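You operate a simulated robot arm through the tools that you are given. There is no shell and no other tool. Be economical: measure what you need, move in short steps, check, and stop when the job is done.

The job below is to be done with a simulated robot arm. You get a single attempt, and the scene is never put back.

TASK
Seal the test duct's seam with the roller, cap it with the cream end cap and leak-test it on HOLD.
Fine: load the green roller in the sealant tray, cover the whole seam and put it back; the blue selector goes to HOLD; run the blower till the gauge reads GOOD and end with it off; the other end cap stays.

The check looks at the end state, three seconds after you hand in, the way a careful person would. Anything else that was tipped, shoved, dropped, spilled or broken makes it a failure. Lids that push on must go on centred and level and be pressed home; caps that screw on are set level and turned clockwise until they are tight.

THE ROBOT
A 6-joint arm with a two-finger parallel gripper, fixed in place. Base frame: the origin is at the foot of the arm, x ahead of it, y to its left, z up. Readings come in cm, degrees, newtons and seconds.
With the tool pointing down near the work surface it reaches from about 32 to 70 cm from the base axis. Its first joint turns from -166.0 to 166.0 degrees. Payload 4.1 kg.
The TCP is the grasp point between the finger pads, 2.3 cm short of the fingertips. In the tool frame z runs along the fingers and y along their closing line. Largest opening 9.4 cm; finger width 3.8, thickness 1; the body of the gripper, 5.4 by 9.6 cm, starts 3.9 cm behind the TCP.
Orientation is that of the tool frame in the base frame, as [roll, pitch, yaw] about the fixed x, y, z axes, in that order (R = Rz(yaw) Ry(pitch) Rx(roll)). With the fingers straight down and closing along the base's y, the tool's x points along the base's -x, its y along +y and its z along -z.

THE INTERFACE
- The arm moves only by the tool move_arm. Its argument "targets" is a list of rows, each a list of 7 numbers: the turn, a rotation vector about the tool's x, y, z in units of 4 degrees (1.0 is 4 degrees), then the shift along the tool's x, y, z in units of 40 mm (1.0 is 40 mm), then the finger opening in cm, from 0 to 9.4. In form: [[wx, wy, wz, dx, dy, dz, claw], ...]. A call has 1 to 20 rows; each row shifts and turns the commanded pose from where the row before left it, along the tool's axes as they then stand. A call with a number of a shift or a turn outside -1 to 1 is refused whole. A row lasts 0.2 s, in which the tool goes at most 5 cm and 8.6 degrees; a call with a longer step from one row to the next is refused whole, and so is a gripper value outside its range. Where a pose cannot be reached the arm comes as near as it can. A force on the tool above 40 N (or 10 N above the force at the start of the call, whichever is more), or a blocked arm, ends the call early, and 0.2 s more pass. The fingers move at their own pace (about 4.5 cm/s each) and stop on an object; they squeeze with about 30 N. The grip force told is the motor's: it shows also when the fingers shut on nothing. Time passes only in rows, and 0.2 s behind the last, so rows that do not move let the fingers close. It gives the time, the measured TCP pose, the force on the tool (base axes), the opening and the grip force at its end, in the units of the frame above (readings bear some noise).
- Cameras (640 x 400 px; columns grow to the right, rows downward): "scene" is fixed at [5.02, -49.9, 166.63]; the picture's right is [0.72, -0.70, 0.00], its down [-0.46, -0.47, -0.75] and it looks along [0.52, 0.54, -0.66] (base axes); focal length 332 px, centre (320, 200). "wrist" rides on the gripper at [-3.9, 0, -4.4] in the tool frame; the picture's right is [0.00, -1.00, 0.00], its down [0.97, 0.00, -0.24] and it looks along [0.24, 0.00, 0.97] (tool axes); focal length 218 px, centre (320, 200). There is no depth. A picture from a camera that has moved, and an enlarged one, comes with that camera's place and axes in the base frame and with its lens.
- camera(camera): a new picture of that camera. The clock stands still meanwhile.
- lift_body(by): slides the trunk up (or, below 0, down) by that many cm; the arm rides with it, the base frame stays. It gives what a move gives, with no picture.
- close_up(camera, box): a new picture of the part [left, top, right, bottom] of that camera's present view, enlarged. The clock stands still meanwhile.
- close_job(): hands the job in; it is judged then, once.

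Work in short steps. Places have to be worked out from the pictures, the camera data and where the tool is seen: move nearer, look again, correct. Check each grasp and each placing, and mend what went wrong. You have 120 turns and 68 pictures in all, those below and enlarged ones among them. Open the gripper and draw the arm clear of the work before you hand the job in, unless the task says otherwise; then end with one line.

The tools are called after "Emit:" by a JSON object that holds its "method" and its "body". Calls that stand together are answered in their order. move_arm: Moves the arm, as the interface text tells. Its arguments: {"type":"object","properties":{"targets":{"type":"array"}},"required":["targets"]} The other tools are called the same way: lift_body (by) slides the trunk up or down; camera (camera) takes a picture; close_up (camera, box) takes an enlarged picture of a part of a camera's view; close_job () hands the job in.

At the start:

```text
time_s: 0.0
tool_pos: [29.0, 7.03, 135.55]
orientation: [180.0, 0.0, -179.9]
ft_force: [0.1, -0.7, -1.0]
grip_width: 9.39
grasp_force: 0.0
trunk travel left (down, up): [-52.5, 6.5]
```

scene: 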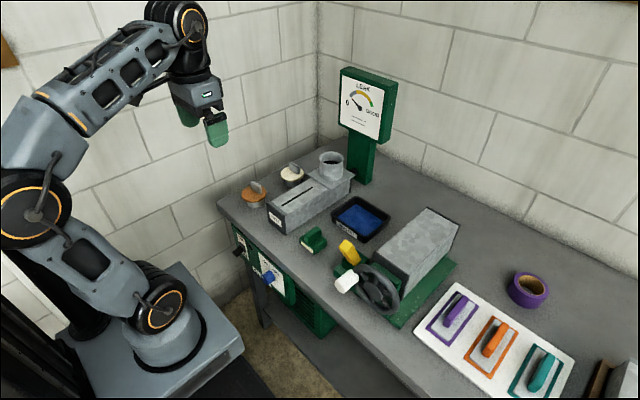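
wrist: 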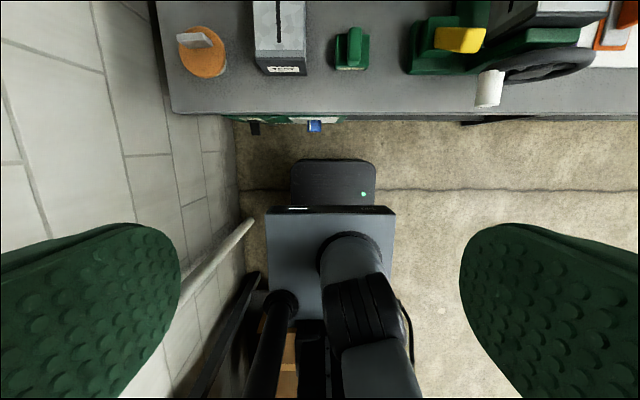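

I'll start with enlarged views of the work area to identify the parts.

Emit:
{"method": "close_up", "body": {"camera": "scene", "box": [210, 130, 410, 255]}}

Emit:
{"method": "close_up", "body": {"camera": "scene", "box": [210, 200, 370, 300]}}

Emit:
{"method": "close_up", "body": {"camera": "scene", "box": [300, 190, 480, 330]}}

```text
3.20 times, centred on (310, 192) of scene
camera zoom: at [5.02, -49.9, 166.63], right [0.72, -0.7, 0.0], down [-0.46, -0.47, -0.75], along [0.52, 0.54, -0.66], focal length 1063 px, centre (352, 224)
```

zoom: 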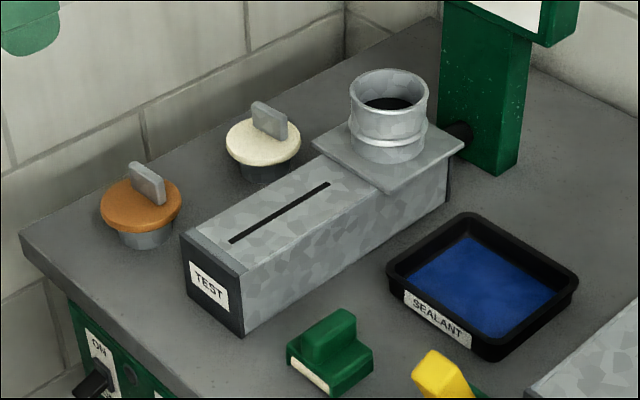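

```text
4.00 times, centred on (290, 250) of scene
camera zoom: at [5.02, -49.9, 166.63], right [0.72, -0.7, 0.0], down [-0.46, -0.47, -0.75], along [0.52, 0.54, -0.66], focal length 1329 px, centre (440, 0)
```

zoom: 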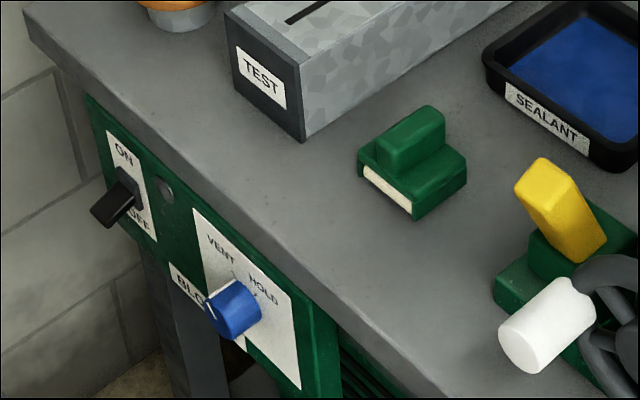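

```text
2.86 times, centred on (390, 260) of scene
camera zoom: at [5.02, -49.9, 166.63], right [0.72, -0.7, 0.0], down [-0.46, -0.47, -0.75], along [0.52, 0.54, -0.66], focal length 949 px, centre (120, 29)
```

zoom: 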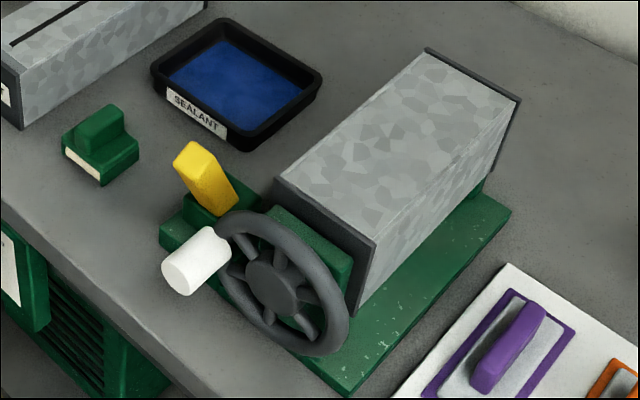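

Duct, caps, roller, tray and front panel are identified. I move above the table for a top view.

Emit:
{"method": "move_arm", "body": {"targets": [[0, 0, 0, -1, 0, 0.25, 9.4], [0, 0, 0, -1, 0, 0.25, 9.4], [0, 0, 0, -1, 0, 0.25, 9.4], [0, 0, 0, -1, 0, 0.25, 9.4], [0, 0, 0, -1, 0, 0.25, 9.4], [0, 0, 0, -1, 0, 0.25, 9.4], [0, 0, 0, -1, 0, 0.25, 9.4], [0, 0, 0, -0.5, 0, 0.25, 9.4]]}}

Emit:
{"method": "camera", "body": {"camera": "wrist"}}

Emit:
{"method": "close_up", "body": {"camera": "scene", "box": [220, 215, 310, 310]}}

Emit:
{"method": "close_up", "body": {"camera": "scene", "box": [330, 60, 400, 150]}}

```text
time_s: 1.8
tool_pos: [59.05, 6.94, 127.52]
orientation: [180.0, 0.0, 180.0]
ft_force: [0.0, 0.1, 0.7]
grip_width: 9.4
grasp_force: 0.0
trunk travel left (down, up): [-52.5, 6.5]
```

```text
62 pictures are left
camera wrist: at [62.97, 7.03, 132.1], right [0.0, -1.0, 0.0], down [-0.97, 0.0, 0.24], along [-0.24, 0.0, -0.97], focal length 218 px, centre (320, 200)
```

wrist: 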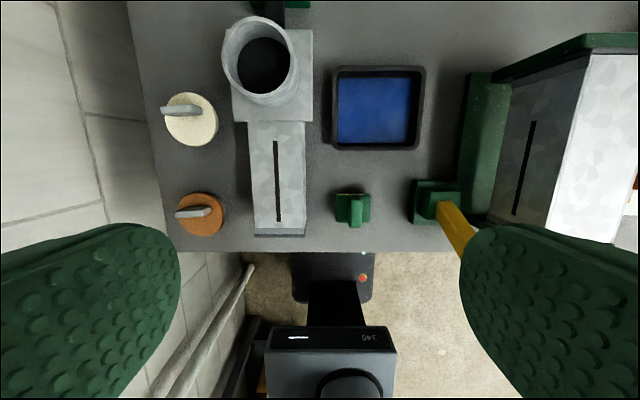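

```text
4.21 times, centred on (265, 262) of scene
camera zoom: at [5.02, -49.9, 166.63], right [0.72, -0.7, 0.0], down [-0.46, -0.47, -0.75], along [0.52, 0.54, -0.66], focal length 1399 px, centre (552, -63)
```

zoom: 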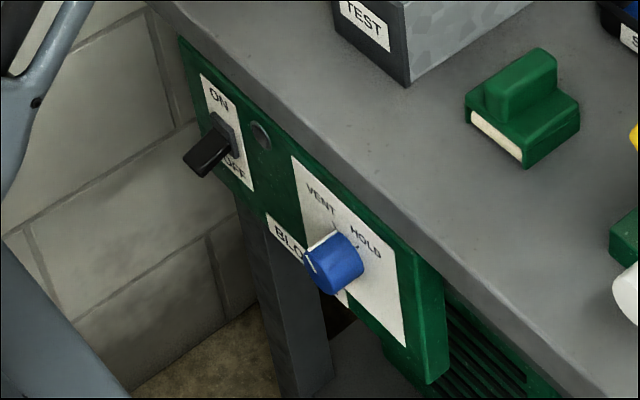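

```text
4.44 times, centred on (365, 105) of scene
camera zoom: at [5.02, -49.9, 166.63], right [0.72, -0.7, 0.0], down [-0.46, -0.47, -0.75], along [0.52, 0.54, -0.66], focal length 1476 px, centre (120, 622)
```

zoom: 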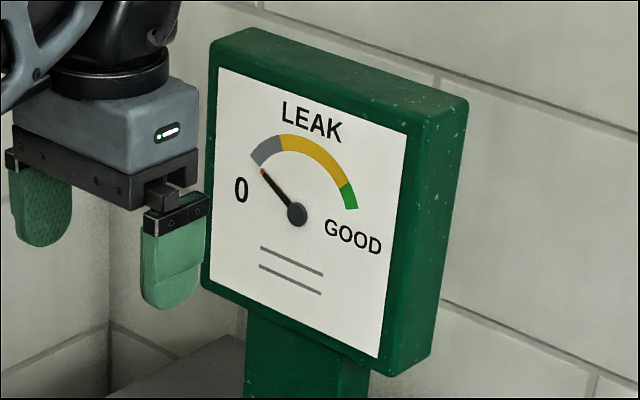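

Now a closer oblique look from the front at roller and panel: back off, then tilt 45° forward.

Emit:
{"method": "move_arm", "body": {"targets": [[0, 0, 0, 1, 0, 0.5, 9.4], [0, 0, 0, 1, 0, 0.5, 9.4], [0, 0, 0, 1, 0, 0.5, 9.4], [0, 0, 0, 1, -0.5, 0.5, 9.4], [0, 0, 0, 1, -0.5, 0.5, 9.4], [0, 0, 0, 1, 0, 0.5, 9.4], [0, 0, 0, 1, 0, 0.5, 9.4], [0, -1, 0, 0, 0, 0, 9.4], [0, -1, 0, 0, 0, 0, 9.4], [0, -1, 0, 0, 0, 0, 9.4], [0, -1, 0, 0, 0, 0, 9.4], [0, -1, 0, 0, 0, 0, 9.4], [0, -1, 0, 0, 0, 0, 9.4], [0, -1, 0, 0, 0, 0, 9.4], [0, -1, 0, 0, 0, 0, 9.4], [0, -1, 0, 0, 0, 0, 9.4], [0, -1, 0, 0, 0, 0, 9.4], [0, -1, 0, 0, 0, 0, 9.4]]}}

Emit:
{"method": "camera", "body": {"camera": "wrist"}}

```text
time_s: 5.6
tool_pos: [33.79, 3.46, 116.75]
orientation: [-179.8, 43.2, -179.9]
ft_force: [0.7, -0.5, 0.4]
grip_width: 9.38
grasp_force: 0.1
out of reach, approached as far as the arm can: row 15, 16, 17, 18
trunk travel left (down, up): [-52.5, 6.5]
```

```text
59 pictures are left
camera wrist: at [33.63, 3.47, 122.77], right [0.0, -1.0, 0.0], down [-0.87, 0.0, -0.49], along [0.49, 0.0, -0.87], focal length 218 px, centre (320, 200)
```

wrist: 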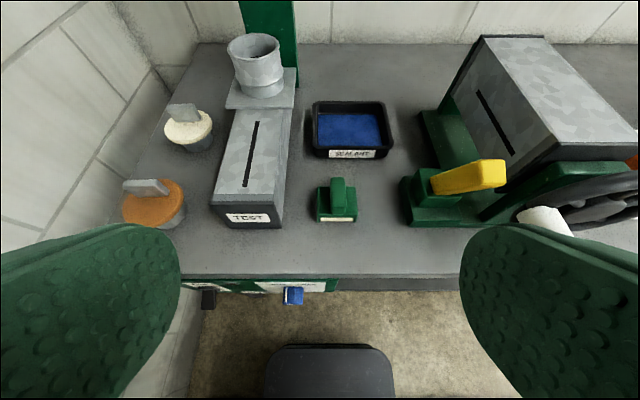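

Close-ups of the roller and of duct collar/caps from here.

Emit:
{"method": "close_up", "body": {"camera": "wrist", "box": [200, 80, 400, 235]}}

Emit:
{"method": "close_up", "body": {"camera": "wrist", "box": [110, 25, 310, 235]}}

Emit:
{"method": "close_up", "body": {"camera": "wrist", "box": [180, 255, 350, 330]}}

```text
2.58 times, centred on (300, 158) of wrist
camera zoom: at [33.63, 3.47, 122.77], right [0.0, -1.0, 0.0], down [-0.87, 0.0, -0.49], along [0.49, 0.0, -0.87], focal length 563 px, centre (372, 310)
```

zoom: 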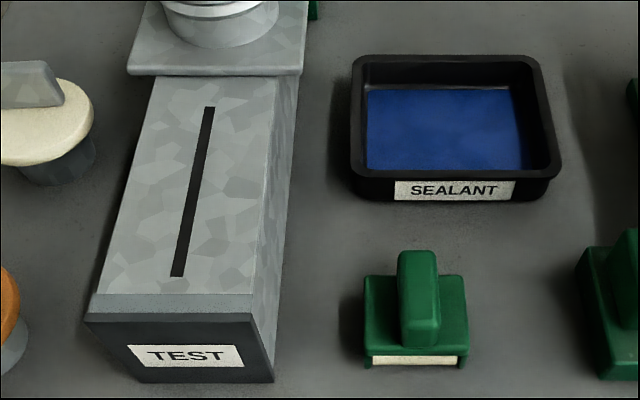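

```text
1.90 times, centred on (210, 130) of wrist
camera zoom: at [33.63, 3.47, 122.77], right [0.0, -1.0, 0.0], down [-0.87, 0.0, -0.49], along [0.49, 0.0, -0.87], focal length 416 px, centre (530, 333)
```

zoom: 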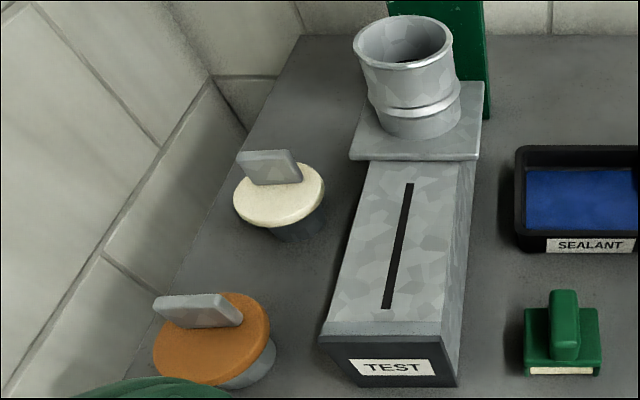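

```text
3.76 times, centred on (265, 292) of wrist
camera zoom: at [33.63, 3.47, 122.77], right [0.0, -1.0, 0.0], down [-0.87, 0.0, -0.49], along [0.49, 0.0, -0.87], focal length 822 px, centre (527, -148)
```

zoom: 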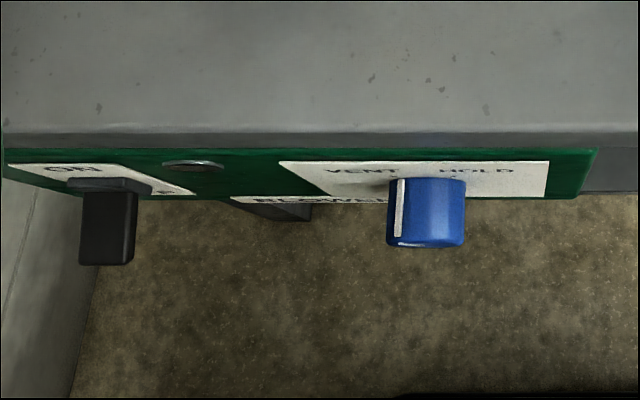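

Geometry so far: duct y≈14.3, top z≈96.8, seam x≈50.3–63.8; roller at about (51.3, 0.6) with its ridge along x; tray centre about (69.5, −2.4). I straighten the tool and go above the roller.

Emit:
{"method": "move_arm", "body": {"targets": [[0, 1, 0, 0, 0, -0.3, 9.4], [0, 1, 0, 0, 0, 0, 9.4], [0, 1, 0, 0, 0, 0, 9.4], [0, 1, 0, 0, 0, 0, 9.4], [0, 1, 0, 0, 0, 0, 9.4], [0, 1, 0, 0, 0, 0, 9.4], [0, 1, 0, 0, 0, 0, 9.4], [0, 1, 0, 0, 0, 0, 9.4], [0, 1, 0, 0, 0, 0, 9.4], [0, 1, 0, 0, 0, 0, 9.4], [0, 1, 0, 0, 0, 0, 9.4], [0, 0, 0, -1, 0, 0, 9.4], [0, 0, 0, -1, 0, 0, 9.4], [0, 0, 0, -1, -0.3, 0, 9.4], [0, 0, 0, -1, -0.3, 0, 9.4]]}}

```text
time_s: 8.8
tool_pos: [49.12, 1.06, 117.84]
orientation: [-180.0, 0.1, 179.9]
ft_force: [-0.5, -0.1, -0.6]
grip_width: 9.4
grasp_force: 0.0
trunk travel left (down, up): [-52.5, 6.5]
```

Descending to about 104 above the roller for a look.

Emit:
{"method": "move_arm", "body": {"targets": [[0, 0, 0, -0.5, -0.1, 1, 9.4], [0, 0, 0, 0, 0, 1, 9.4], [0, 0, 0, 0, 0, 0.8, 9.4], [0, 0, 0, 0, 0, 0.6, 9.4]]}}

Emit:
{"method": "camera", "body": {"camera": "wrist"}}

Emit:
{"method": "close_up", "body": {"camera": "scene", "box": [240, 180, 400, 280]}}

```text
time_s: 9.8
tool_pos: [50.81, 0.71, 104.5]
orientation: [-179.9, 0.0, -180.0]
ft_force: [0.1, 0.3, -0.3]
grip_width: 9.4
grasp_force: 0.0
trunk travel left (down, up): [-52.5, 6.5]
```

```text
55 pictures are left
camera wrist: at [54.81, 0.81, 109.0], right [0.0, -1.0, 0.0], down [-0.97, 0.0, 0.24], along [-0.24, 0.0, -0.97], focal length 218 px, centre (320, 200)
```

wrist: 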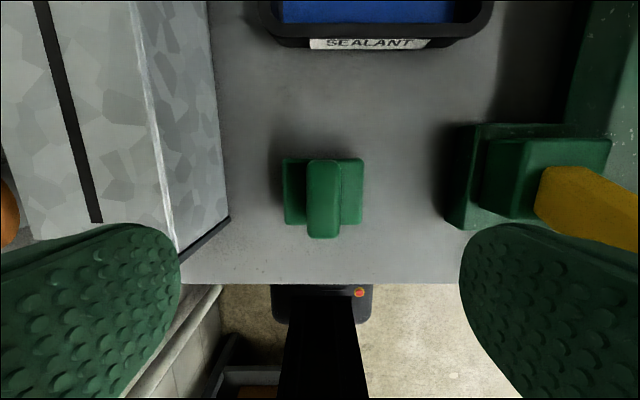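

```text
4.00 times, centred on (320, 230) of scene
camera zoom: at [5.02, -49.9, 166.63], right [0.72, -0.7, 0.0], down [-0.46, -0.47, -0.75], along [0.52, 0.54, -0.66], focal length 1329 px, centre (320, 80)
```

zoom: 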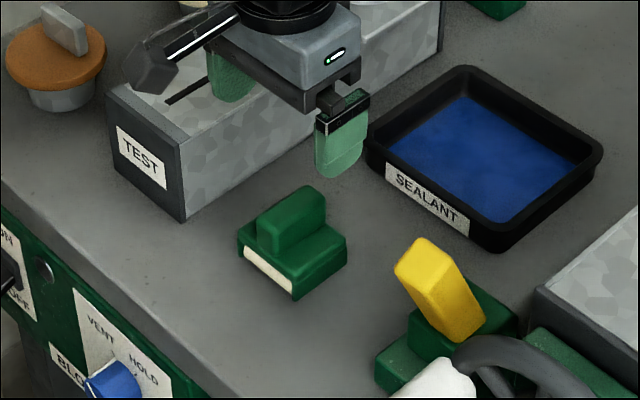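

Handle is centred at (51.35, 0.5), top ≈94.3, deck ≈91.1. Descend to TCP ≈93.7 and close.

Emit:
{"method": "move_arm", "body": {"targets": [[0, 0, 0, -0.12, -0.03, 0.9, 9.4], [0, 0, 0, 0, 0, 0.9, 9.4], [0, 0, 0, 0, 0, 0.6, 9.4], [0, 0, 0, 0, 0, 0.3, 9.4], [0, 0, 0, 0, 0, 0, 0], [0, 0, 0, 0, 0, 0, 0], [0, 0, 0, 0, 0, 0, 0], [0, 0, 0, 0, 0, 0, 0], [0, 0, 0, 0, 0, 0, 0], [0, 0, 0, 0, 0, 0, 0]]}}

Emit:
{"method": "camera", "body": {"camera": "wrist"}}

```text
time_s: 12.0
tool_pos: [51.37, 0.46, 93.43]
orientation: [-179.9, 0.0, -180.0]
ft_force: [-0.4, 0.1, 0.4]
grip_width: 6.53
grasp_force: 30.4
trunk travel left (down, up): [-52.5, 6.5]
```

```text
53 pictures are left
camera wrist: at [55.3, 0.53, 98.0], right [0.0, -1.0, 0.0], down [-0.97, 0.0, 0.24], along [-0.24, 0.0, -0.97], focal length 218 px, centre (320, 200)
```

wrist: 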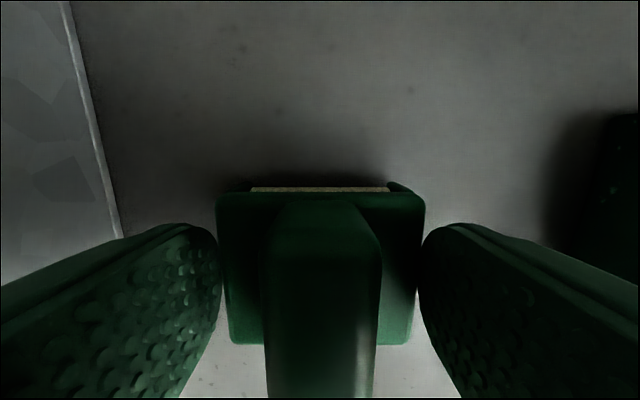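

The fingers took the housing (6.5 cm) instead of the ridge. I open, rise 1 cm and close on the ridge.

Emit:
{"method": "move_arm", "body": {"targets": [[0, 0, 0, 0, 0, 0, 9.0], [0, 0, 0, 0, 0, 0, 9.0], [0, 0, 0, 0, 0, 0, 9.0], [0, 0, 0, 0, 0, -0.25, 9.0], [0, 0, 0, 0, 0, 0, 0], [0, 0, 0, 0, 0, 0, 0], [0, 0, 0, 0, 0, 0, 0], [0, 0, 0, 0, 0, 0, 0], [0, 0, 0, 0, 0, 0, 0], [0, 0, 0, 0, 0, 0, 0], [0, 0, 0, 0, 0, 0, 0]]}}

```text
time_s: 14.4
tool_pos: [51.32, 0.41, 94.3]
orientation: [-180.0, 0.0, -179.9]
ft_force: [0.1, 0.5, 0.5]
grip_width: 2.36
grasp_force: 30.5
trunk travel left (down, up): [-52.5, 6.5]
```

Ridge gripped at 2.36 cm. Lift and check the picture.

Emit:
{"method": "move_arm", "body": {"targets": [[0, 0, 0, 0, 0, -0.5, 0], [0, 0, 0, 0, 0, -1, 0], [0, 0, 0, 0, 0, -1, 0], [0, 0, 0, -1, -0.2, 0, 0], [0, 0, 0, -1, -0.2, 0, 0], [0, 0, 0, -1, -0.2, 0, 0], [0, 0, 0, -1, -0.1, 0, 0], [0, 0, 0, -0.3, 0, 0, 0]]}}

Emit:
{"method": "camera", "body": {"camera": "wrist"}}

Emit:
{"method": "close_up", "body": {"camera": "scene", "box": [280, 150, 440, 250]}}

```text
time_s: 16.2
tool_pos: [68.59, -2.29, 104.56]
orientation: [-179.9, -0.1, -180.0]
ft_force: [0.1, 0.0, -0.6]
grip_width: 2.36
grasp_force: 29.4
trunk travel left (down, up): [-52.5, 6.5]
```

```text
52 pictures are left
camera wrist: at [72.63, -2.15, 109.16], right [0.0, -1.0, 0.0], down [-0.97, 0.0, 0.24], along [-0.24, 0.0, -0.97], focal length 218 px, centre (320, 200)
```

wrist: 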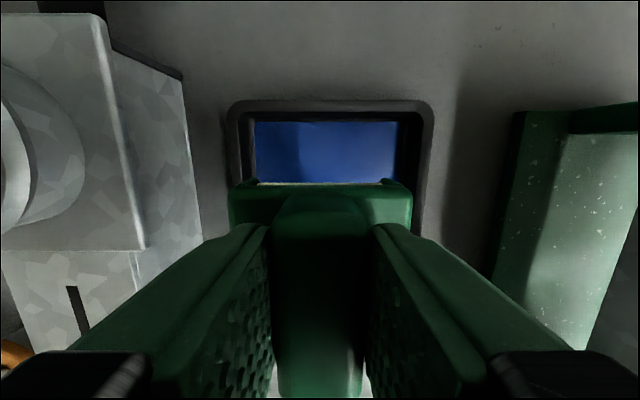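

```text
4.00 times, centred on (360, 200) of scene
camera zoom: at [5.02, -49.9, 166.63], right [0.72, -0.7, 0.0], down [-0.46, -0.47, -0.75], along [0.52, 0.54, -0.66], focal length 1329 px, centre (160, 200)
```

zoom: 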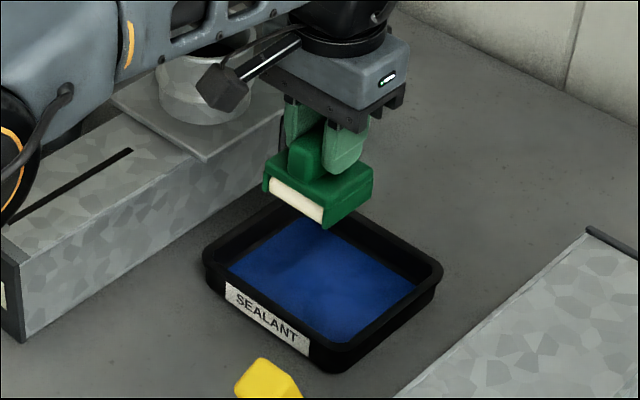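

Holding well; tray centre y≈−2.9. Lower into the sealant in steps, watching the force.

Emit:
{"method": "move_arm", "body": {"targets": [[0, 0, 0, 0, -0.15, 0.7, 0], [0, 0, 0, 0, 0, 0.7, 0], [0, 0, 0, 0, 0, 0.5, 0], [0, 0, 0, 0, 0, 0.25, 0], [0, 0, 0, 0, 0, 0.1, 0], [0, 0, 0, 0, 0, 0.05, 0]]}}

```text
time_s: 17.6
tool_pos: [68.53, -2.76, 95.2]
orientation: [179.9, 0.1, -180.0]
ft_force: [-0.4, 0.7, -0.3]
grip_width: 2.36
grasp_force: 30.1
trunk travel left (down, up): [-52.5, 6.5]
```

No contact yet; continue down in 1–2 mm steps.

Emit:
{"method": "move_arm", "body": {"targets": [[0, 0, 0, 0, 0, 0.03, 0], [0, 0, 0, 0, 0, 0.03, 0], [0, 0, 0, 0, 0, 0.03, 0], [0, 0, 0, 0, 0, 0.03, 0]]}}

Emit:
{"method": "close_up", "body": {"camera": "scene", "box": [300, 170, 420, 250]}}

```text
time_s: 18.6
tool_pos: [68.64, -2.88, 95.29]
orientation: [-180.0, 0.4, 180.0]
ft_force: [4.3, -0.1, 22.2]
grip_width: 2.33
grasp_force: 30.1
trunk travel left (down, up): [-52.5, 6.5]
```

```text
5.00 times, centred on (360, 210) of scene
camera zoom: at [5.02, -49.9, 166.63], right [0.72, -0.7, 0.0], down [-0.46, -0.47, -0.75], along [0.52, 0.54, -0.66], focal length 1661 px, centre (120, 150)
```

zoom: 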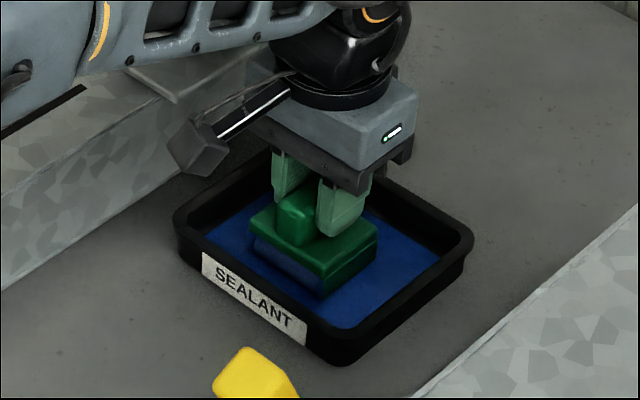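

In contact (22 N) and the pad shows blue. Ease off slightly, roll to and fro, then lift.

Emit:
{"method": "move_arm", "body": {"targets": [[0, 0, 0, 0, 0, -0.025, 0], [0, 0, 0, -0.2, 0, 0, 0], [0, 0, 0, -0.2, 0, 0, 0], [0, 0, 0, 0.2, 0, 0, 0], [0, 0, 0, 0.2, 0, 0, 0], [0, 0, 0, 0.2, 0, 0, 0], [0, 0, 0, 0.1, 0, 0, 0], [0, 0, 0, -0.2, 0, 0, 0], [0, 0, 0, -0.1, 0, 0, 0], [0, 0, 0, 0, 0, -0.2, 0], [0, 0, 0, 0, 0, -0.6, 0], [0, 0, 0, 0, 0, -1, 0], [0, 0, 0, 0, 0, -1, 0], [0, 0, 0, 0, 0, -0.4, 0]]}}

Emit:
{"method": "close_up", "body": {"camera": "scene", "box": [280, 150, 440, 250]}}

Emit:
{"method": "camera", "body": {"camera": "wrist"}}

```text
time_s: 21.6
tool_pos: [68.92, -2.78, 107.89]
orientation: [180.0, -0.1, -180.0]
ft_force: [0.7, -0.5, -0.1]
grip_width: 2.38
grasp_force: 30.2
trunk travel left (down, up): [-52.5, 6.5]
```

```text
4.00 times, centred on (360, 200) of scene
camera zoom: at [5.02, -49.9, 166.63], right [0.72, -0.7, 0.0], down [-0.46, -0.47, -0.75], along [0.52, 0.54, -0.66], focal length 1329 px, centre (160, 200)
```

zoom: 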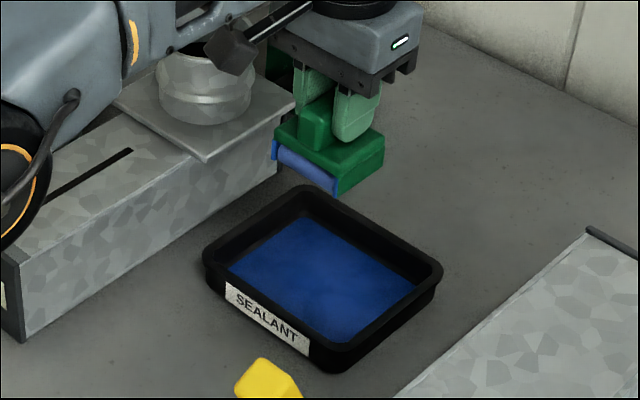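

```text
48 pictures are left
camera wrist: at [72.76, -2.68, 112.47], right [0.0, -1.0, 0.0], down [-0.97, 0.0, 0.24], along [-0.24, 0.0, -0.97], focal length 218 px, centre (320, 200)
```

wrist: 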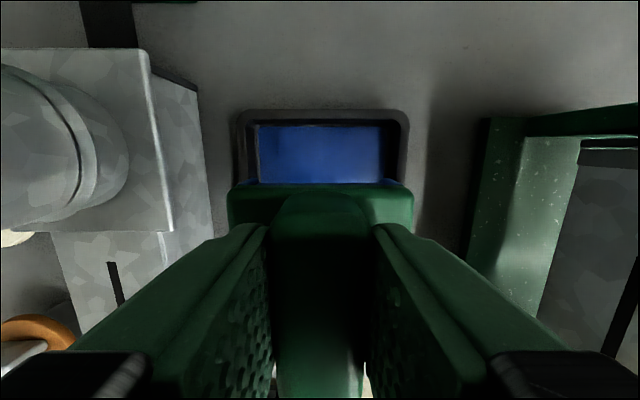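

Roller loaded. Move over the seam's near end (x≈50, y≈14.3), staying high.

Emit:
{"method": "move_arm", "body": {"targets": [[0, 0, 0, 1, 0, 0, 0], [0, 0, 0, 1, 0, 0, 0], [0, 0, 0, 1, 0, 0, 0], [0, 0, 0, 1, 0.25, 0, 0], [0, 0, 0, 0.7, 1, 0, 0], [0, 0, 0, 0, 1, 0, 0], [0, 0, 0, 0, 1, 0, 0], [0, 0, 0, 0, 1, 0, 0]]}}

Emit:
{"method": "camera", "body": {"camera": "wrist"}}

```text
time_s: 23.4
tool_pos: [49.7, 13.93, 107.57]
orientation: [179.9, 0.0, -179.9]
ft_force: [-0.5, 0.1, -0.9]
grip_width: 2.36
grasp_force: 30.4
trunk travel left (down, up): [-52.5, 6.5]
```

```text
47 pictures are left
camera wrist: at [53.56, 13.92, 112.17], right [0.0, -1.0, 0.0], down [-0.97, 0.0, 0.24], along [-0.24, 0.0, -0.97], focal length 218 px, centre (320, 200)
```

wrist: 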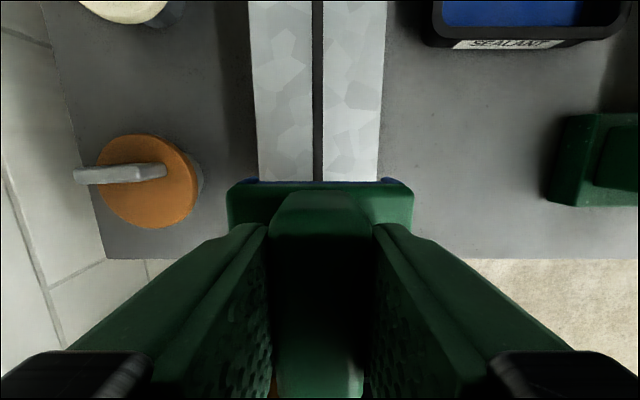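

Seam is aligned with the roller (y≈14.1). Lower to contact in fine steps.

Emit:
{"method": "move_arm", "body": {"targets": [[0, 0, 0, 0, 0.04, 0.6, 0], [0, 0, 0, 0, 0, 0.4, 0], [0, 0, 0, 0, 0, 0.15, 0], [0, 0, 0, 0, 0, 0.03, 0], [0, 0, 0, 0, 0, 0.03, 0], [0, 0, 0, 0, 0, 0.03, 0]]}}

```text
time_s: 24.8
tool_pos: [49.86, 14.29, 102.78]
orientation: [179.9, 0.0, -180.0]
ft_force: [0.1, -0.9, -1.9]
grip_width: 2.36
grasp_force: 29.8
trunk travel left (down, up): [-52.5, 6.5]
```

Emit:
{"method": "move_arm", "body": {"targets": [[0, 0, 0, 0, 0, 0.03, 0], [0, 0, 0, 0, 0, 0.03, 0], [0, 0, 0, 0, 0, 0.03, 0], [0, 0, 0, 0, 0, 0.03, 0]]}}

```text
time_s: 25.8
tool_pos: [49.59, 14.31, 102.63]
orientation: [179.8, 0.3, -180.0]
ft_force: [1.9, -3.5, 25.7]
grip_width: 2.42
grasp_force: 29.9
trunk travel left (down, up): [-52.5, 6.5]
```

Contact at 102.65 (26 N). Ease a little and roll forward along the seam.

Emit:
{"method": "move_arm", "body": {"targets": [[0, 0, 0, 0, 0, -0.025, 0], [0, 0, 0, -0.2, 0, 0, 0], [0, 0, 0, -0.2, 0, 0, 0], [0, 0, 0, -0.2, 0, 0, 0], [0, 0, 0, -0.2, 0, 0, 0], [0, 0, 0, -0.2, 0, 0, 0], [0, 0, 0, -0.2, 0, 0, 0], [0, 0, 0, -0.2, 0, 0, 0], [0, 0, 0, -0.2, 0, 0, 0], [0, 0, 0, -0.2, 0, 0, 0], [0, 0, 0, -0.2, 0, 0, 0], [0, 0, 0, -0.2, 0, 0, 0], [0, 0, 0, -0.2, 0, 0, 0], [0, 0, 0, -0.2, 0, 0, 0], [0, 0, 0, -0.2, 0, 0, 0], [0, 0, 0, -0.2, 0, 0, 0]]}}

Emit:
{"method": "close_up", "body": {"camera": "scene", "box": [250, 130, 410, 230]}}

```text
time_s: 29.2
tool_pos: [61.91, 14.35, 102.52]
orientation: [-180.0, 0.1, 180.0]
ft_force: [-1.4, -0.1, 5.4]
grip_width: 2.34
grasp_force: 30.0
trunk travel left (down, up): [-52.5, 6.5]
```

```text
4.00 times, centred on (330, 180) of scene
camera zoom: at [5.02, -49.9, 166.63], right [0.72, -0.7, 0.0], down [-0.46, -0.47, -0.75], along [0.52, 0.54, -0.66], focal length 1329 px, centre (280, 280)
```

zoom: 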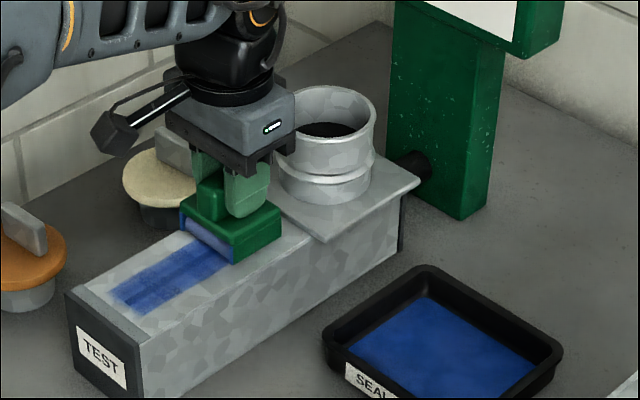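

A blue strip is laid. Continue slowly to the far end near the flange.

Emit:
{"method": "move_arm", "body": {"targets": [[0, 0, 0, -0.15, 0, 0.01, 0], [0, 0, 0, -0.15, 0, 0, 0], [0, 0, 0, -0.1, 0, 0, 0], [0, 0, 0, -0.05, 0, 0, 0], [0, 0, 0, -0.05, 0, 0, 0], [0, 0, 0, -0.05, 0, 0, 0]]}}

```text
time_s: 30.6
tool_pos: [63.82, 14.29, 102.39]
orientation: [180.0, 0.0, 179.9]
ft_force: [-3.6, -0.3, 9.0]
grip_width: 2.34
grasp_force: 30.4
trunk travel left (down, up): [-52.5, 6.5]
```

At 63.8 with no wall contact; push another few mm, then roll back over the whole seam past the near end.

Emit:
{"method": "move_arm", "body": {"targets": [[0, 0, 0, -0.05, 0, 0, 0], [0, 0, 0, -0.05, 0, 0, 0], [0, 0, 0, -0.05, 0, 0, 0]]}}

Emit:
{"method": "move_arm", "body": {"targets": [[0, 0, 0, 0.2, 0, 0, 0], [0, 0, 0, 0.2, 0, 0, 0], [0, 0, 0, 0.2, 0, 0, 0], [0, 0, 0, 0.2, 0, 0, 0], [0, 0, 0, 0.2, 0, 0, 0], [0, 0, 0, 0.2, 0, 0, 0], [0, 0, 0, 0.2, 0, 0, 0], [0, 0, 0, 0.2, 0, 0, 0], [0, 0, 0, 0.2, 0, 0, 0], [0, 0, 0, 0.2, 0, 0, 0], [0, 0, 0, 0.2, 0, 0, 0], [0, 0, 0, 0.2, 0, 0, 0], [0, 0, 0, 0.2, 0, 0, 0], [0, 0, 0, 0.2, 0, 0, 0], [0, 0, 0, 0.2, 0, 0, 0], [0, 0, 0, 0.2, 0, 0, 0], [0, 0, 0, 0.2, 0, 0, 0], [0, 0, 0, 0.2, 0, 0, 0], [0, 0, 0, 0.2, 0, 0, 0]]}}

Emit:
{"method": "close_up", "body": {"camera": "scene", "box": [250, 130, 410, 230]}}

```text
time_s: 31.4
tool_pos: [64.52, 14.34, 102.35]
orientation: [180.0, -0.1, 180.0]
ft_force: [-5.9, -0.6, 7.0]
grip_width: 2.39
grasp_force: 29.5
trunk travel left (down, up): [-52.5, 6.5]
```

```text
time_s: 35.4
tool_pos: [49.23, 14.29, 102.41]
orientation: [-180.0, 0.0, 180.0]
ft_force: [3.0, 0.1, 13.9]
grip_width: 2.38
grasp_force: 29.8
trunk travel left (down, up): [-52.5, 6.5]
```

```text
4.00 times, centred on (330, 180) of scene
camera zoom: at [5.02, -49.9, 166.63], right [0.72, -0.7, 0.0], down [-0.46, -0.47, -0.75], along [0.52, 0.54, -0.66], focal length 1329 px, centre (280, 280)
```

zoom: 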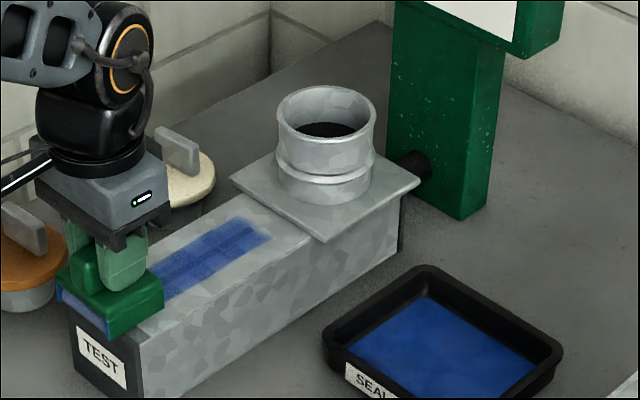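

The strip covers the seam. Lift off, carry the roller back to (51.35, 0.5) and check the seam on the way.

Emit:
{"method": "move_arm", "body": {"targets": [[0, 0, 0, 0, 0, -0.5, 0], [0, 0, 0, 0, 0, -1, 0], [0, 0, 0, -0.5, -0.45, 0, 0], [0, 0, 0, 0, -1, 0, 0], [0, 0, 0, 0, -1, 0, 0], [0, 0, 0, 0, -1, 0, 0]]}}

Emit:
{"method": "close_up", "body": {"camera": "scene", "box": [240, 130, 400, 230]}}

```text
time_s: 36.8
tool_pos: [51.27, 0.48, 108.34]
orientation: [179.9, 0.0, -179.9]
ft_force: [-0.1, 0.2, -1.4]
grip_width: 2.36
grasp_force: 30.3
trunk travel left (down, up): [-52.5, 6.5]
```

```text
4.00 times, centred on (320, 180) of scene
camera zoom: at [5.02, -49.9, 166.63], right [0.72, -0.7, 0.0], down [-0.46, -0.47, -0.75], along [0.52, 0.54, -0.66], focal length 1329 px, centre (320, 280)
```

zoom: 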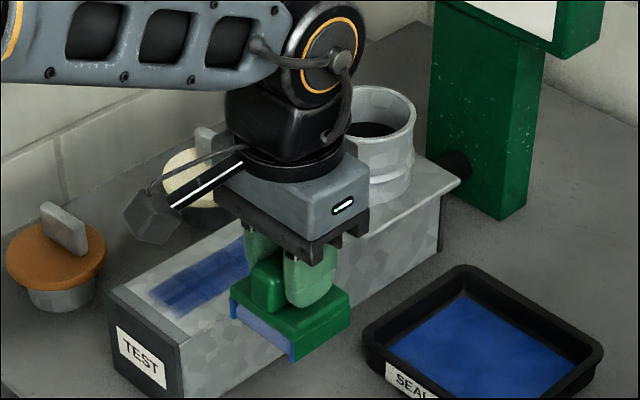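

Lower the roller to its place on the table (contact expected near 94.3).

Emit:
{"method": "move_arm", "body": {"targets": [[0, 0, 0, 0, 0, 1, 0], [0, 0, 0, 0, 0, 1, 0], [0, 0, 0, 0, 0, 1, 0], [0, 0, 0, 0, 0, 0.35, 0], [0, 0, 0, 0, 0, 0.08, 0], [0, 0, 0, 0, 0, 0.04, 0], [0, 0, 0, 0, 0, 0, 0]]}}

```text
time_s: 38.4
tool_pos: [51.67, 0.4, 94.37]
orientation: [-179.9, 0.0, -180.0]
ft_force: [0.9, -0.1, -1.0]
grip_width: 2.38
grasp_force: 29.6
trunk travel left (down, up): [-52.5, 6.5]
```

Emit:
{"method": "move_arm", "body": {"targets": [[0, 0, 0, 0, 0, 0.02, 0], [0, 0, 0, 0, 0, 0.02, 0], [0, 0, 0, 0, 0, 0, 0]]}}

```text
time_s: 39.2
tool_pos: [51.48, 0.55, 94.25]
orientation: [-179.9, -0.1, -179.9]
ft_force: [-0.5, -0.1, -1.7]
grip_width: 2.36
grasp_force: 29.8
trunk travel left (down, up): [-52.5, 6.5]
```

Still no load; another 1–2 mm.

Emit:
{"method": "move_arm", "body": {"targets": [[0, 0, 0, 0, 0, 0.02, 0], [0, 0, 0, 0, 0, 0.02, 0], [0, 0, 0, 0, 0, 0.02, 0], [0, 0, 0, 0, 0, 0, 0]]}}

```text
time_s: 40.2
tool_pos: [51.24, 0.59, 94.02]
orientation: [-180.0, 0.1, 179.9]
ft_force: [-0.2, -0.6, -2.0]
grip_width: 2.37
grasp_force: 29.6
trunk travel left (down, up): [-52.5, 6.5]
```

Emit:
{"method": "move_arm", "body": {"targets": [[0, 0, 0, 0, 0, 0.02, 0], [0, 0, 0, 0, 0, 0.02, 0], [0, 0, 0, 0, 0, 0.02, 0], [0, 0, 0, 0, 0, 0.02, 0], [0, 0, 0, 0, 0, 0, 0]]}}

Emit:
{"method": "close_up", "body": {"camera": "scene", "box": [260, 190, 380, 270]}}

```text
time_s: 41.4
tool_pos: [51.29, 0.37, 93.91]
orientation: [180.0, 0.3, 180.0]
ft_force: [-0.7, -0.5, 16.9]
grip_width: 2.36
grasp_force: 29.4
trunk travel left (down, up): [-52.5, 6.5]
```

```text
5.00 times, centred on (320, 230) of scene
camera zoom: at [5.02, -49.9, 166.63], right [0.72, -0.7, 0.0], down [-0.46, -0.47, -0.75], along [0.52, 0.54, -0.66], focal length 1661 px, centre (320, 50)
```

zoom: 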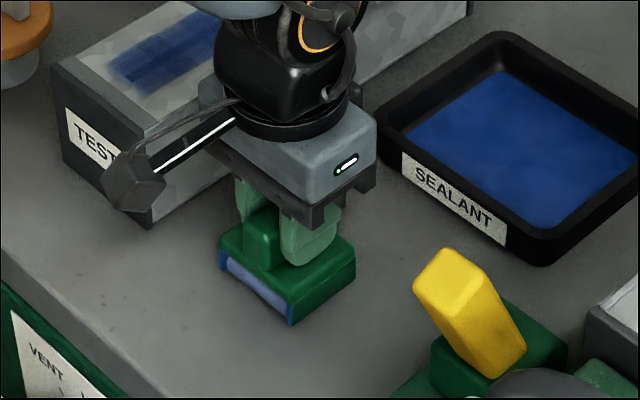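

Touching down with light load. Open, rise, and head toward the cream cap for a look.

Emit:
{"method": "move_arm", "body": {"targets": [[0, 0, 0, 0, 0, -0.02, 4.5], [0, 0, 0, 0, 0, 0, 4.5], [0, 0, 0, 0, 0, 0, 4.5], [0, 0, 0, 0, 0, -0.4, 4.5], [0, 0, 0, 0, 0, -1, 5], [0, 0, 0, 0, 0, -1, 6], [0, 0, 0, 0, 0, -1, 7], [0, 0, 0, 0, 0, -1, 8], [0, 0, 0, 0, 0, -1, 9.4], [0, 0, 0, 0, 0, -1, 9.4], [0, 0, 0, -0.8, 0.8, -0.5, 9.4], [0, 0, 0, -0.8, 0.8, 0, 9.4], [0, 0, 0, -0.8, 0.8, 0, 9.4], [0, 0, 0, -0.4, 0.8, 0, 9.4], [0, 0, 0, 0, 1, 0, 9.4], [0, 0, 0, 0, 1, 0, 9.4]]}}

Emit:
{"method": "camera", "body": {"camera": "wrist"}}

Emit:
{"method": "camera", "body": {"camera": "scene"}}

```text
time_s: 44.8
tool_pos: [60.46, 20.88, 120.17]
orientation: [-180.0, 0.1, -179.8]
ft_force: [-0.4, -0.5, 0.0]
grip_width: 9.41
grasp_force: 0.1
out of reach, approached as far as the arm can: row 15, 16
trunk travel left (down, up): [-52.5, 6.5]
```

```text
42 pictures are left
camera wrist: at [64.37, 20.94, 124.84], right [0.0, -1.0, 0.0], down [-0.97, 0.0, 0.24], along [-0.24, 0.0, -0.97], focal length 218 px, centre (320, 200)
```

wrist: 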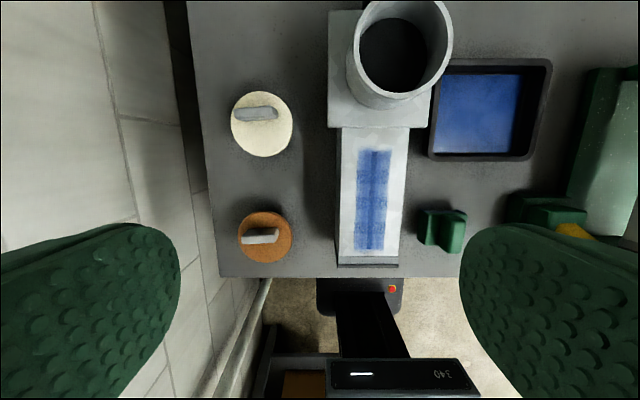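

```text
41 pictures are left
```

scene: 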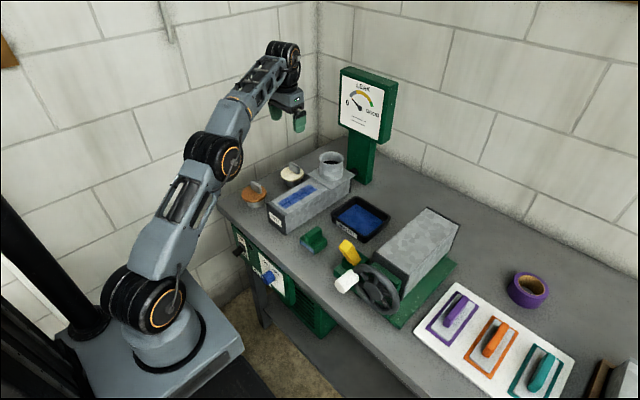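

The cap and collar are near max reach with a vertical tool, so I'll raise the trunk and use a ~16° outward tilt, gripping the cap's tab by its ends (closing along y).

Emit:
{"method": "lift_body", "body": {"by": 6.5}}

Emit:
{"method": "move_arm", "body": {"targets": [[0, 0, 0, 0, 0, 1, 9.4], [0, 0, 0, 0, 0, 1, 9.4], [0, 0, 0, 0, 0, 1, 9.4], [0, -1, 0, 0, 0.5, 0, 9.4], [0, -1, 0, 0, 0.5, 0, 9.4], [0, -1, 0, 0, 0.5, 0, 9.4], [0, -1, 0, 0, 0.5, 0, 9.4]]}}

Emit:
{"method": "camera", "body": {"camera": "wrist"}}

```text
time_s: 45.8
tool_pos: [60.58, 20.84, 126.47]
orientation: [180.0, -0.1, 180.0]
ft_force: [-0.2, 0.8, 0.2]
grip_width: 9.4
grasp_force: 0.0
trunk travel left (down, up): [-59.0, 0.0]
```

```text
time_s: 47.4
tool_pos: [60.46, 28.86, 114.63]
orientation: [180.0, 16.1, -179.9]
ft_force: [0.1, 0.3, 0.0]
grip_width: 9.41
grasp_force: 0.1
trunk travel left (down, up): [-59.0, 0.0]
```

```text
40 pictures are left
camera wrist: at [63.07, 28.86, 120.16], right [0.0, -1.0, 0.0], down [-1.0, 0.0, -0.04], along [0.04, 0.0, -1.0], focal length 218 px, centre (320, 200)
```

wrist: 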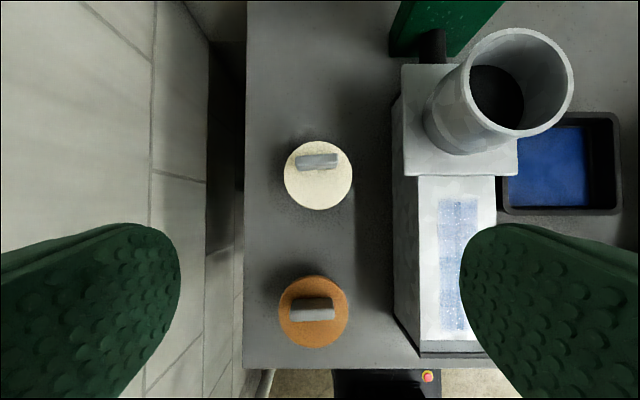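

Good vertical view. Close-up of the cream cap to place the tab relative to the disc.

Emit:
{"method": "close_up", "body": {"camera": "wrist", "box": [268, 125, 368, 225]}}

Emit:
{"method": "close_up", "body": {"camera": "scene", "box": [240, 145, 350, 215]}}

```text
4.00 times, centred on (318, 175) of wrist
camera zoom: at [63.07, 28.86, 120.16], right [0.0, -1.0, 0.0], down [-1.0, 0.0, -0.04], along [0.04, 0.0, -1.0], focal length 873 px, centre (328, 300)
```

zoom: 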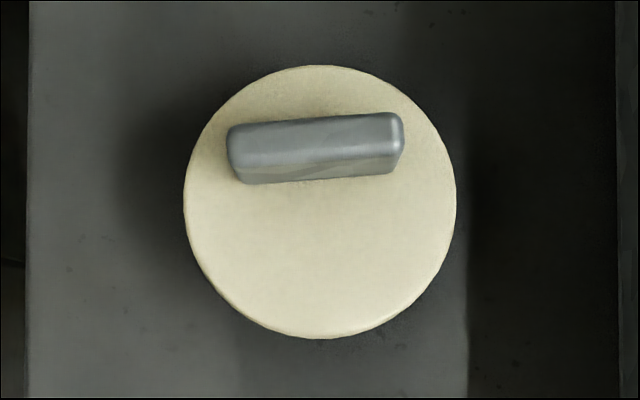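

```text
5.71 times, centred on (295, 180) of scene
camera zoom: at [5.02, -49.9, 166.63], right [0.72, -0.7, 0.0], down [-0.46, -0.47, -0.75], along [0.52, 0.54, -0.66], focal length 1898 px, centre (463, 314)
```

zoom: 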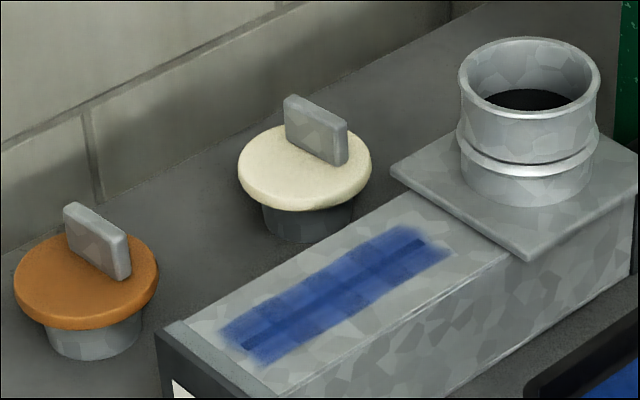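

The tab sits off-centre (≈1.4 cm toward +x) at about (68.7, 29.2), turned ≈5°, z 92–95.6. Yaw 5° and approach along the tool axis partway, then look.

Emit:
{"method": "move_arm", "body": {"targets": [[0, 0, -0.6, 0, 0, 0, 9.4], [0, 0, -0.6, 0, 0, 0, 9.4], [0, 0, 0, -0.19, 0.01, 0.9, 9.4], [0, 0, 0, -0.19, 0.01, 0.9, 9.4], [0, 0, 0, -0.19, 0.01, 0.9, 9.4], [0, 0, 0, 0, 0, 0.8, 9.4]]}}

Emit:
{"method": "camera", "body": {"camera": "wrist"}}

Emit:
{"method": "close_up", "body": {"camera": "scene", "box": [240, 110, 400, 220]}}

```text
time_s: 48.8
tool_pos: [66.81, 29.32, 101.81]
orientation: [-178.6, 15.8, -175.0]
ft_force: [-0.2, -0.5, -0.4]
grip_width: 9.42
grasp_force: 0.0
trunk travel left (down, up): [-59.0, 0.0]
```

```text
37 pictures are left
camera wrist: at [69.33, 29.65, 107.21], right [0.08, -1.0, 0.02], down [-1.0, -0.08, -0.04], along [0.04, -0.02, -1.0], focal length 218 px, centre (320, 200)
```

wrist: 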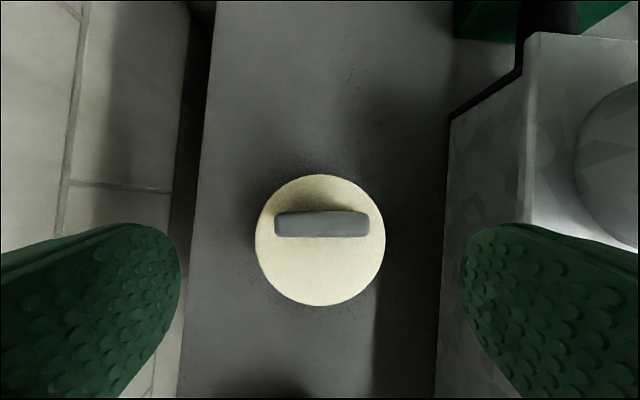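

```text
3.64 times, centred on (320, 165) of scene
camera zoom: at [5.02, -49.9, 166.63], right [0.72, -0.7, 0.0], down [-0.46, -0.47, -0.75], along [0.52, 0.54, -0.66], focal length 1208 px, centre (320, 327)
```

zoom: 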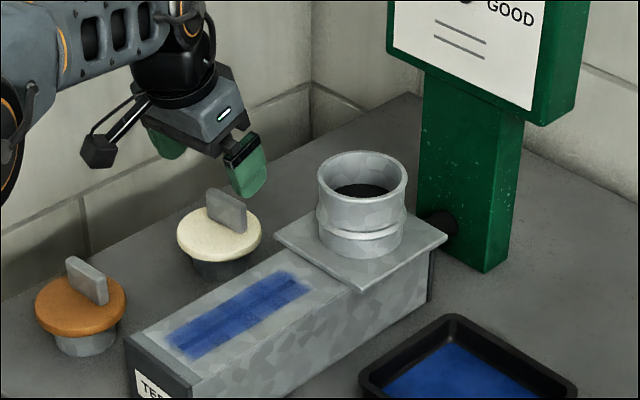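

Aligned; tab centre at (68.5, 29.2). Final descent to TCP ≈(68.4, 29.2, 95.2) and close gently.

Emit:
{"method": "move_arm", "body": {"targets": [[0, 0, 0, 0.07, -0.05, 0.7, 9.4], [0, 0, 0, 0, 0, 0.6, 9.4], [0, 0, 0, 0, 0, 0.3, 9.4], [0, 0, 0, 0, 0, 0.08, 9.4], [0, 0, 0, 0, 0, 0, 7], [0, 0, 0, 0, 0, 0, 6]]}}

Emit:
{"method": "camera", "body": {"camera": "wrist"}}

Emit:
{"method": "close_up", "body": {"camera": "scene", "box": [250, 140, 340, 210]}}

```text
time_s: 50.2
tool_pos: [68.29, 28.89, 95.33]
orientation: [-178.6, 16.0, -175.1]
ft_force: [-0.2, 0.2, 0.6]
grip_width: 8.33
grasp_force: 29.4
trunk travel left (down, up): [-59.0, 0.0]
```

```text
35 pictures are left
camera wrist: at [70.78, 29.35, 100.75], right [0.08, -1.0, 0.02], down [-1.0, -0.08, -0.04], along [0.04, -0.02, -1.0], focal length 218 px, centre (320, 200)
```

wrist: 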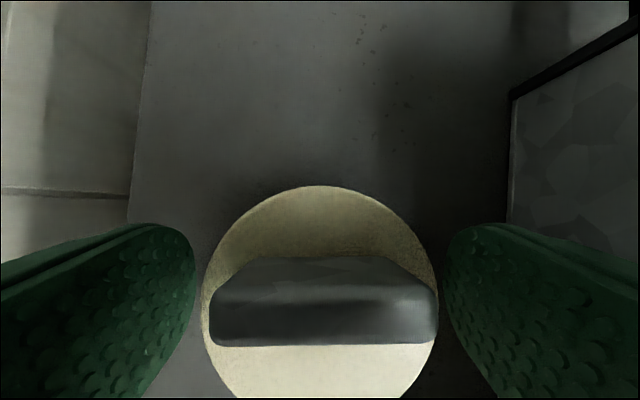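

```text
5.71 times, centred on (295, 175) of scene
camera zoom: at [5.02, -49.9, 166.63], right [0.72, -0.7, 0.0], down [-0.46, -0.47, -0.75], along [0.52, 0.54, -0.66], focal length 1898 px, centre (463, 343)
```

zoom: 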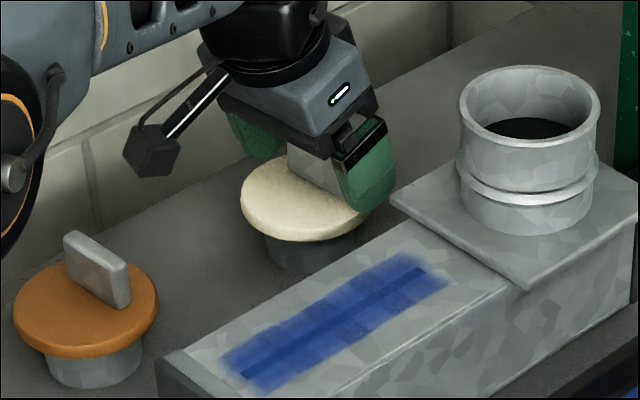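

The fingertips caught the disc rim (8.3 cm), so the disc is higher than judged (~93.3). Open, back out 0.9 cm, close on the tab.

Emit:
{"method": "move_arm", "body": {"targets": [[0, 0, 0, 0, 0, 0, 9.4], [0, 0, 0, 0, 0, 0, 9.4], [0, 0, 0, 0, 0, -0.23, 9.4], [0, 0, 0, 0, 0, 0, 8], [0, 0, 0, 0, 0, 0, 6.5], [0, 0, 0, 0, 0, 0, 4], [0, 0, 0, 0, 0, 0, 2], [0, 0, 0, 0, 0, 0, 0], [0, 0, 0, 0, 0, 0, 0]]}}

Emit:
{"method": "camera", "body": {"camera": "wrist"}}

```text
time_s: 52.2
tool_pos: [67.96, 28.99, 96.22]
orientation: [-178.6, 15.9, -175.1]
ft_force: [0.3, 0.0, 0.1]
grip_width: 4.98
grasp_force: 30.0
trunk travel left (down, up): [-59.0, 0.0]
```

```text
33 pictures are left
camera wrist: at [70.48, 29.28, 101.68], right [0.08, -1.0, 0.02], down [-1.0, -0.08, -0.04], along [0.04, -0.02, -1.0], focal length 218 px, centre (320, 200)
```

wrist: 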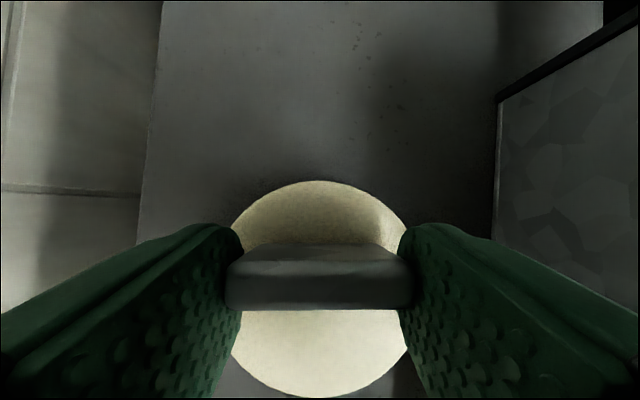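

Tab gripped at 4.98 cm. Lift back along the tool axis and check that the cap hangs level.

Emit:
{"method": "move_arm", "body": {"targets": [[0, 0, 0, 0, 0, -0.3, 0], [0, 0, 0, 0, 0, -0.9, 0], [0, 0, 0, 0, 0, -0.9, 0], [0, 0, 0, 0, 0, -0.9, 0], [0, 0, 0, 0, 0, -0.9, 0], [0, 0, 0, 0, 0, -0.9, 0]]}}

Emit:
{"method": "close_up", "body": {"camera": "scene", "box": [230, 90, 390, 210]}}

Emit:
{"method": "camera", "body": {"camera": "wrist"}}

```text
time_s: 53.6
tool_pos: [62.59, 28.9, 114.64]
orientation: [-178.6, 15.9, -175.0]
ft_force: [0.0, 0.1, -0.7]
grip_width: 4.96
grasp_force: 30.0
trunk travel left (down, up): [-59.0, 0.0]
```

```text
3.33 times, centred on (310, 150) of scene
camera zoom: at [5.02, -49.9, 166.63], right [0.72, -0.7, 0.0], down [-0.46, -0.47, -0.75], along [0.52, 0.54, -0.66], focal length 1107 px, centre (353, 367)
```

zoom: 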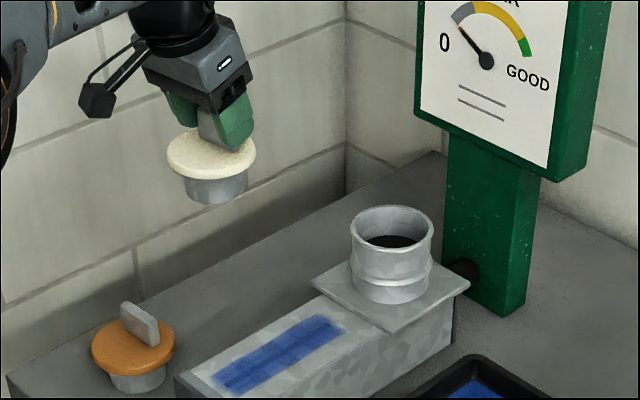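

```text
31 pictures are left
camera wrist: at [65.23, 29.42, 120.09], right [0.08, -1.0, 0.02], down [-1.0, -0.08, -0.04], along [0.04, -0.02, -1.0], focal length 218 px, centre (320, 200)
```

wrist: 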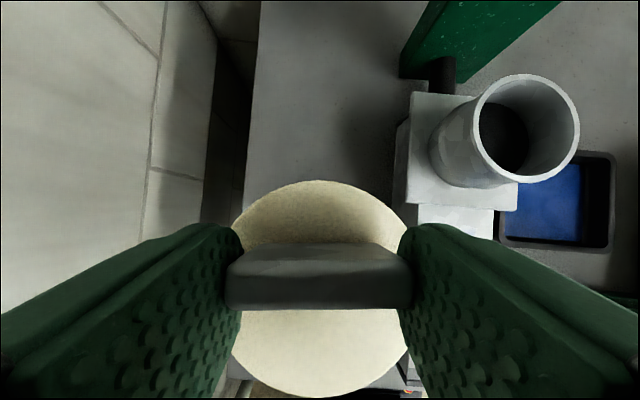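

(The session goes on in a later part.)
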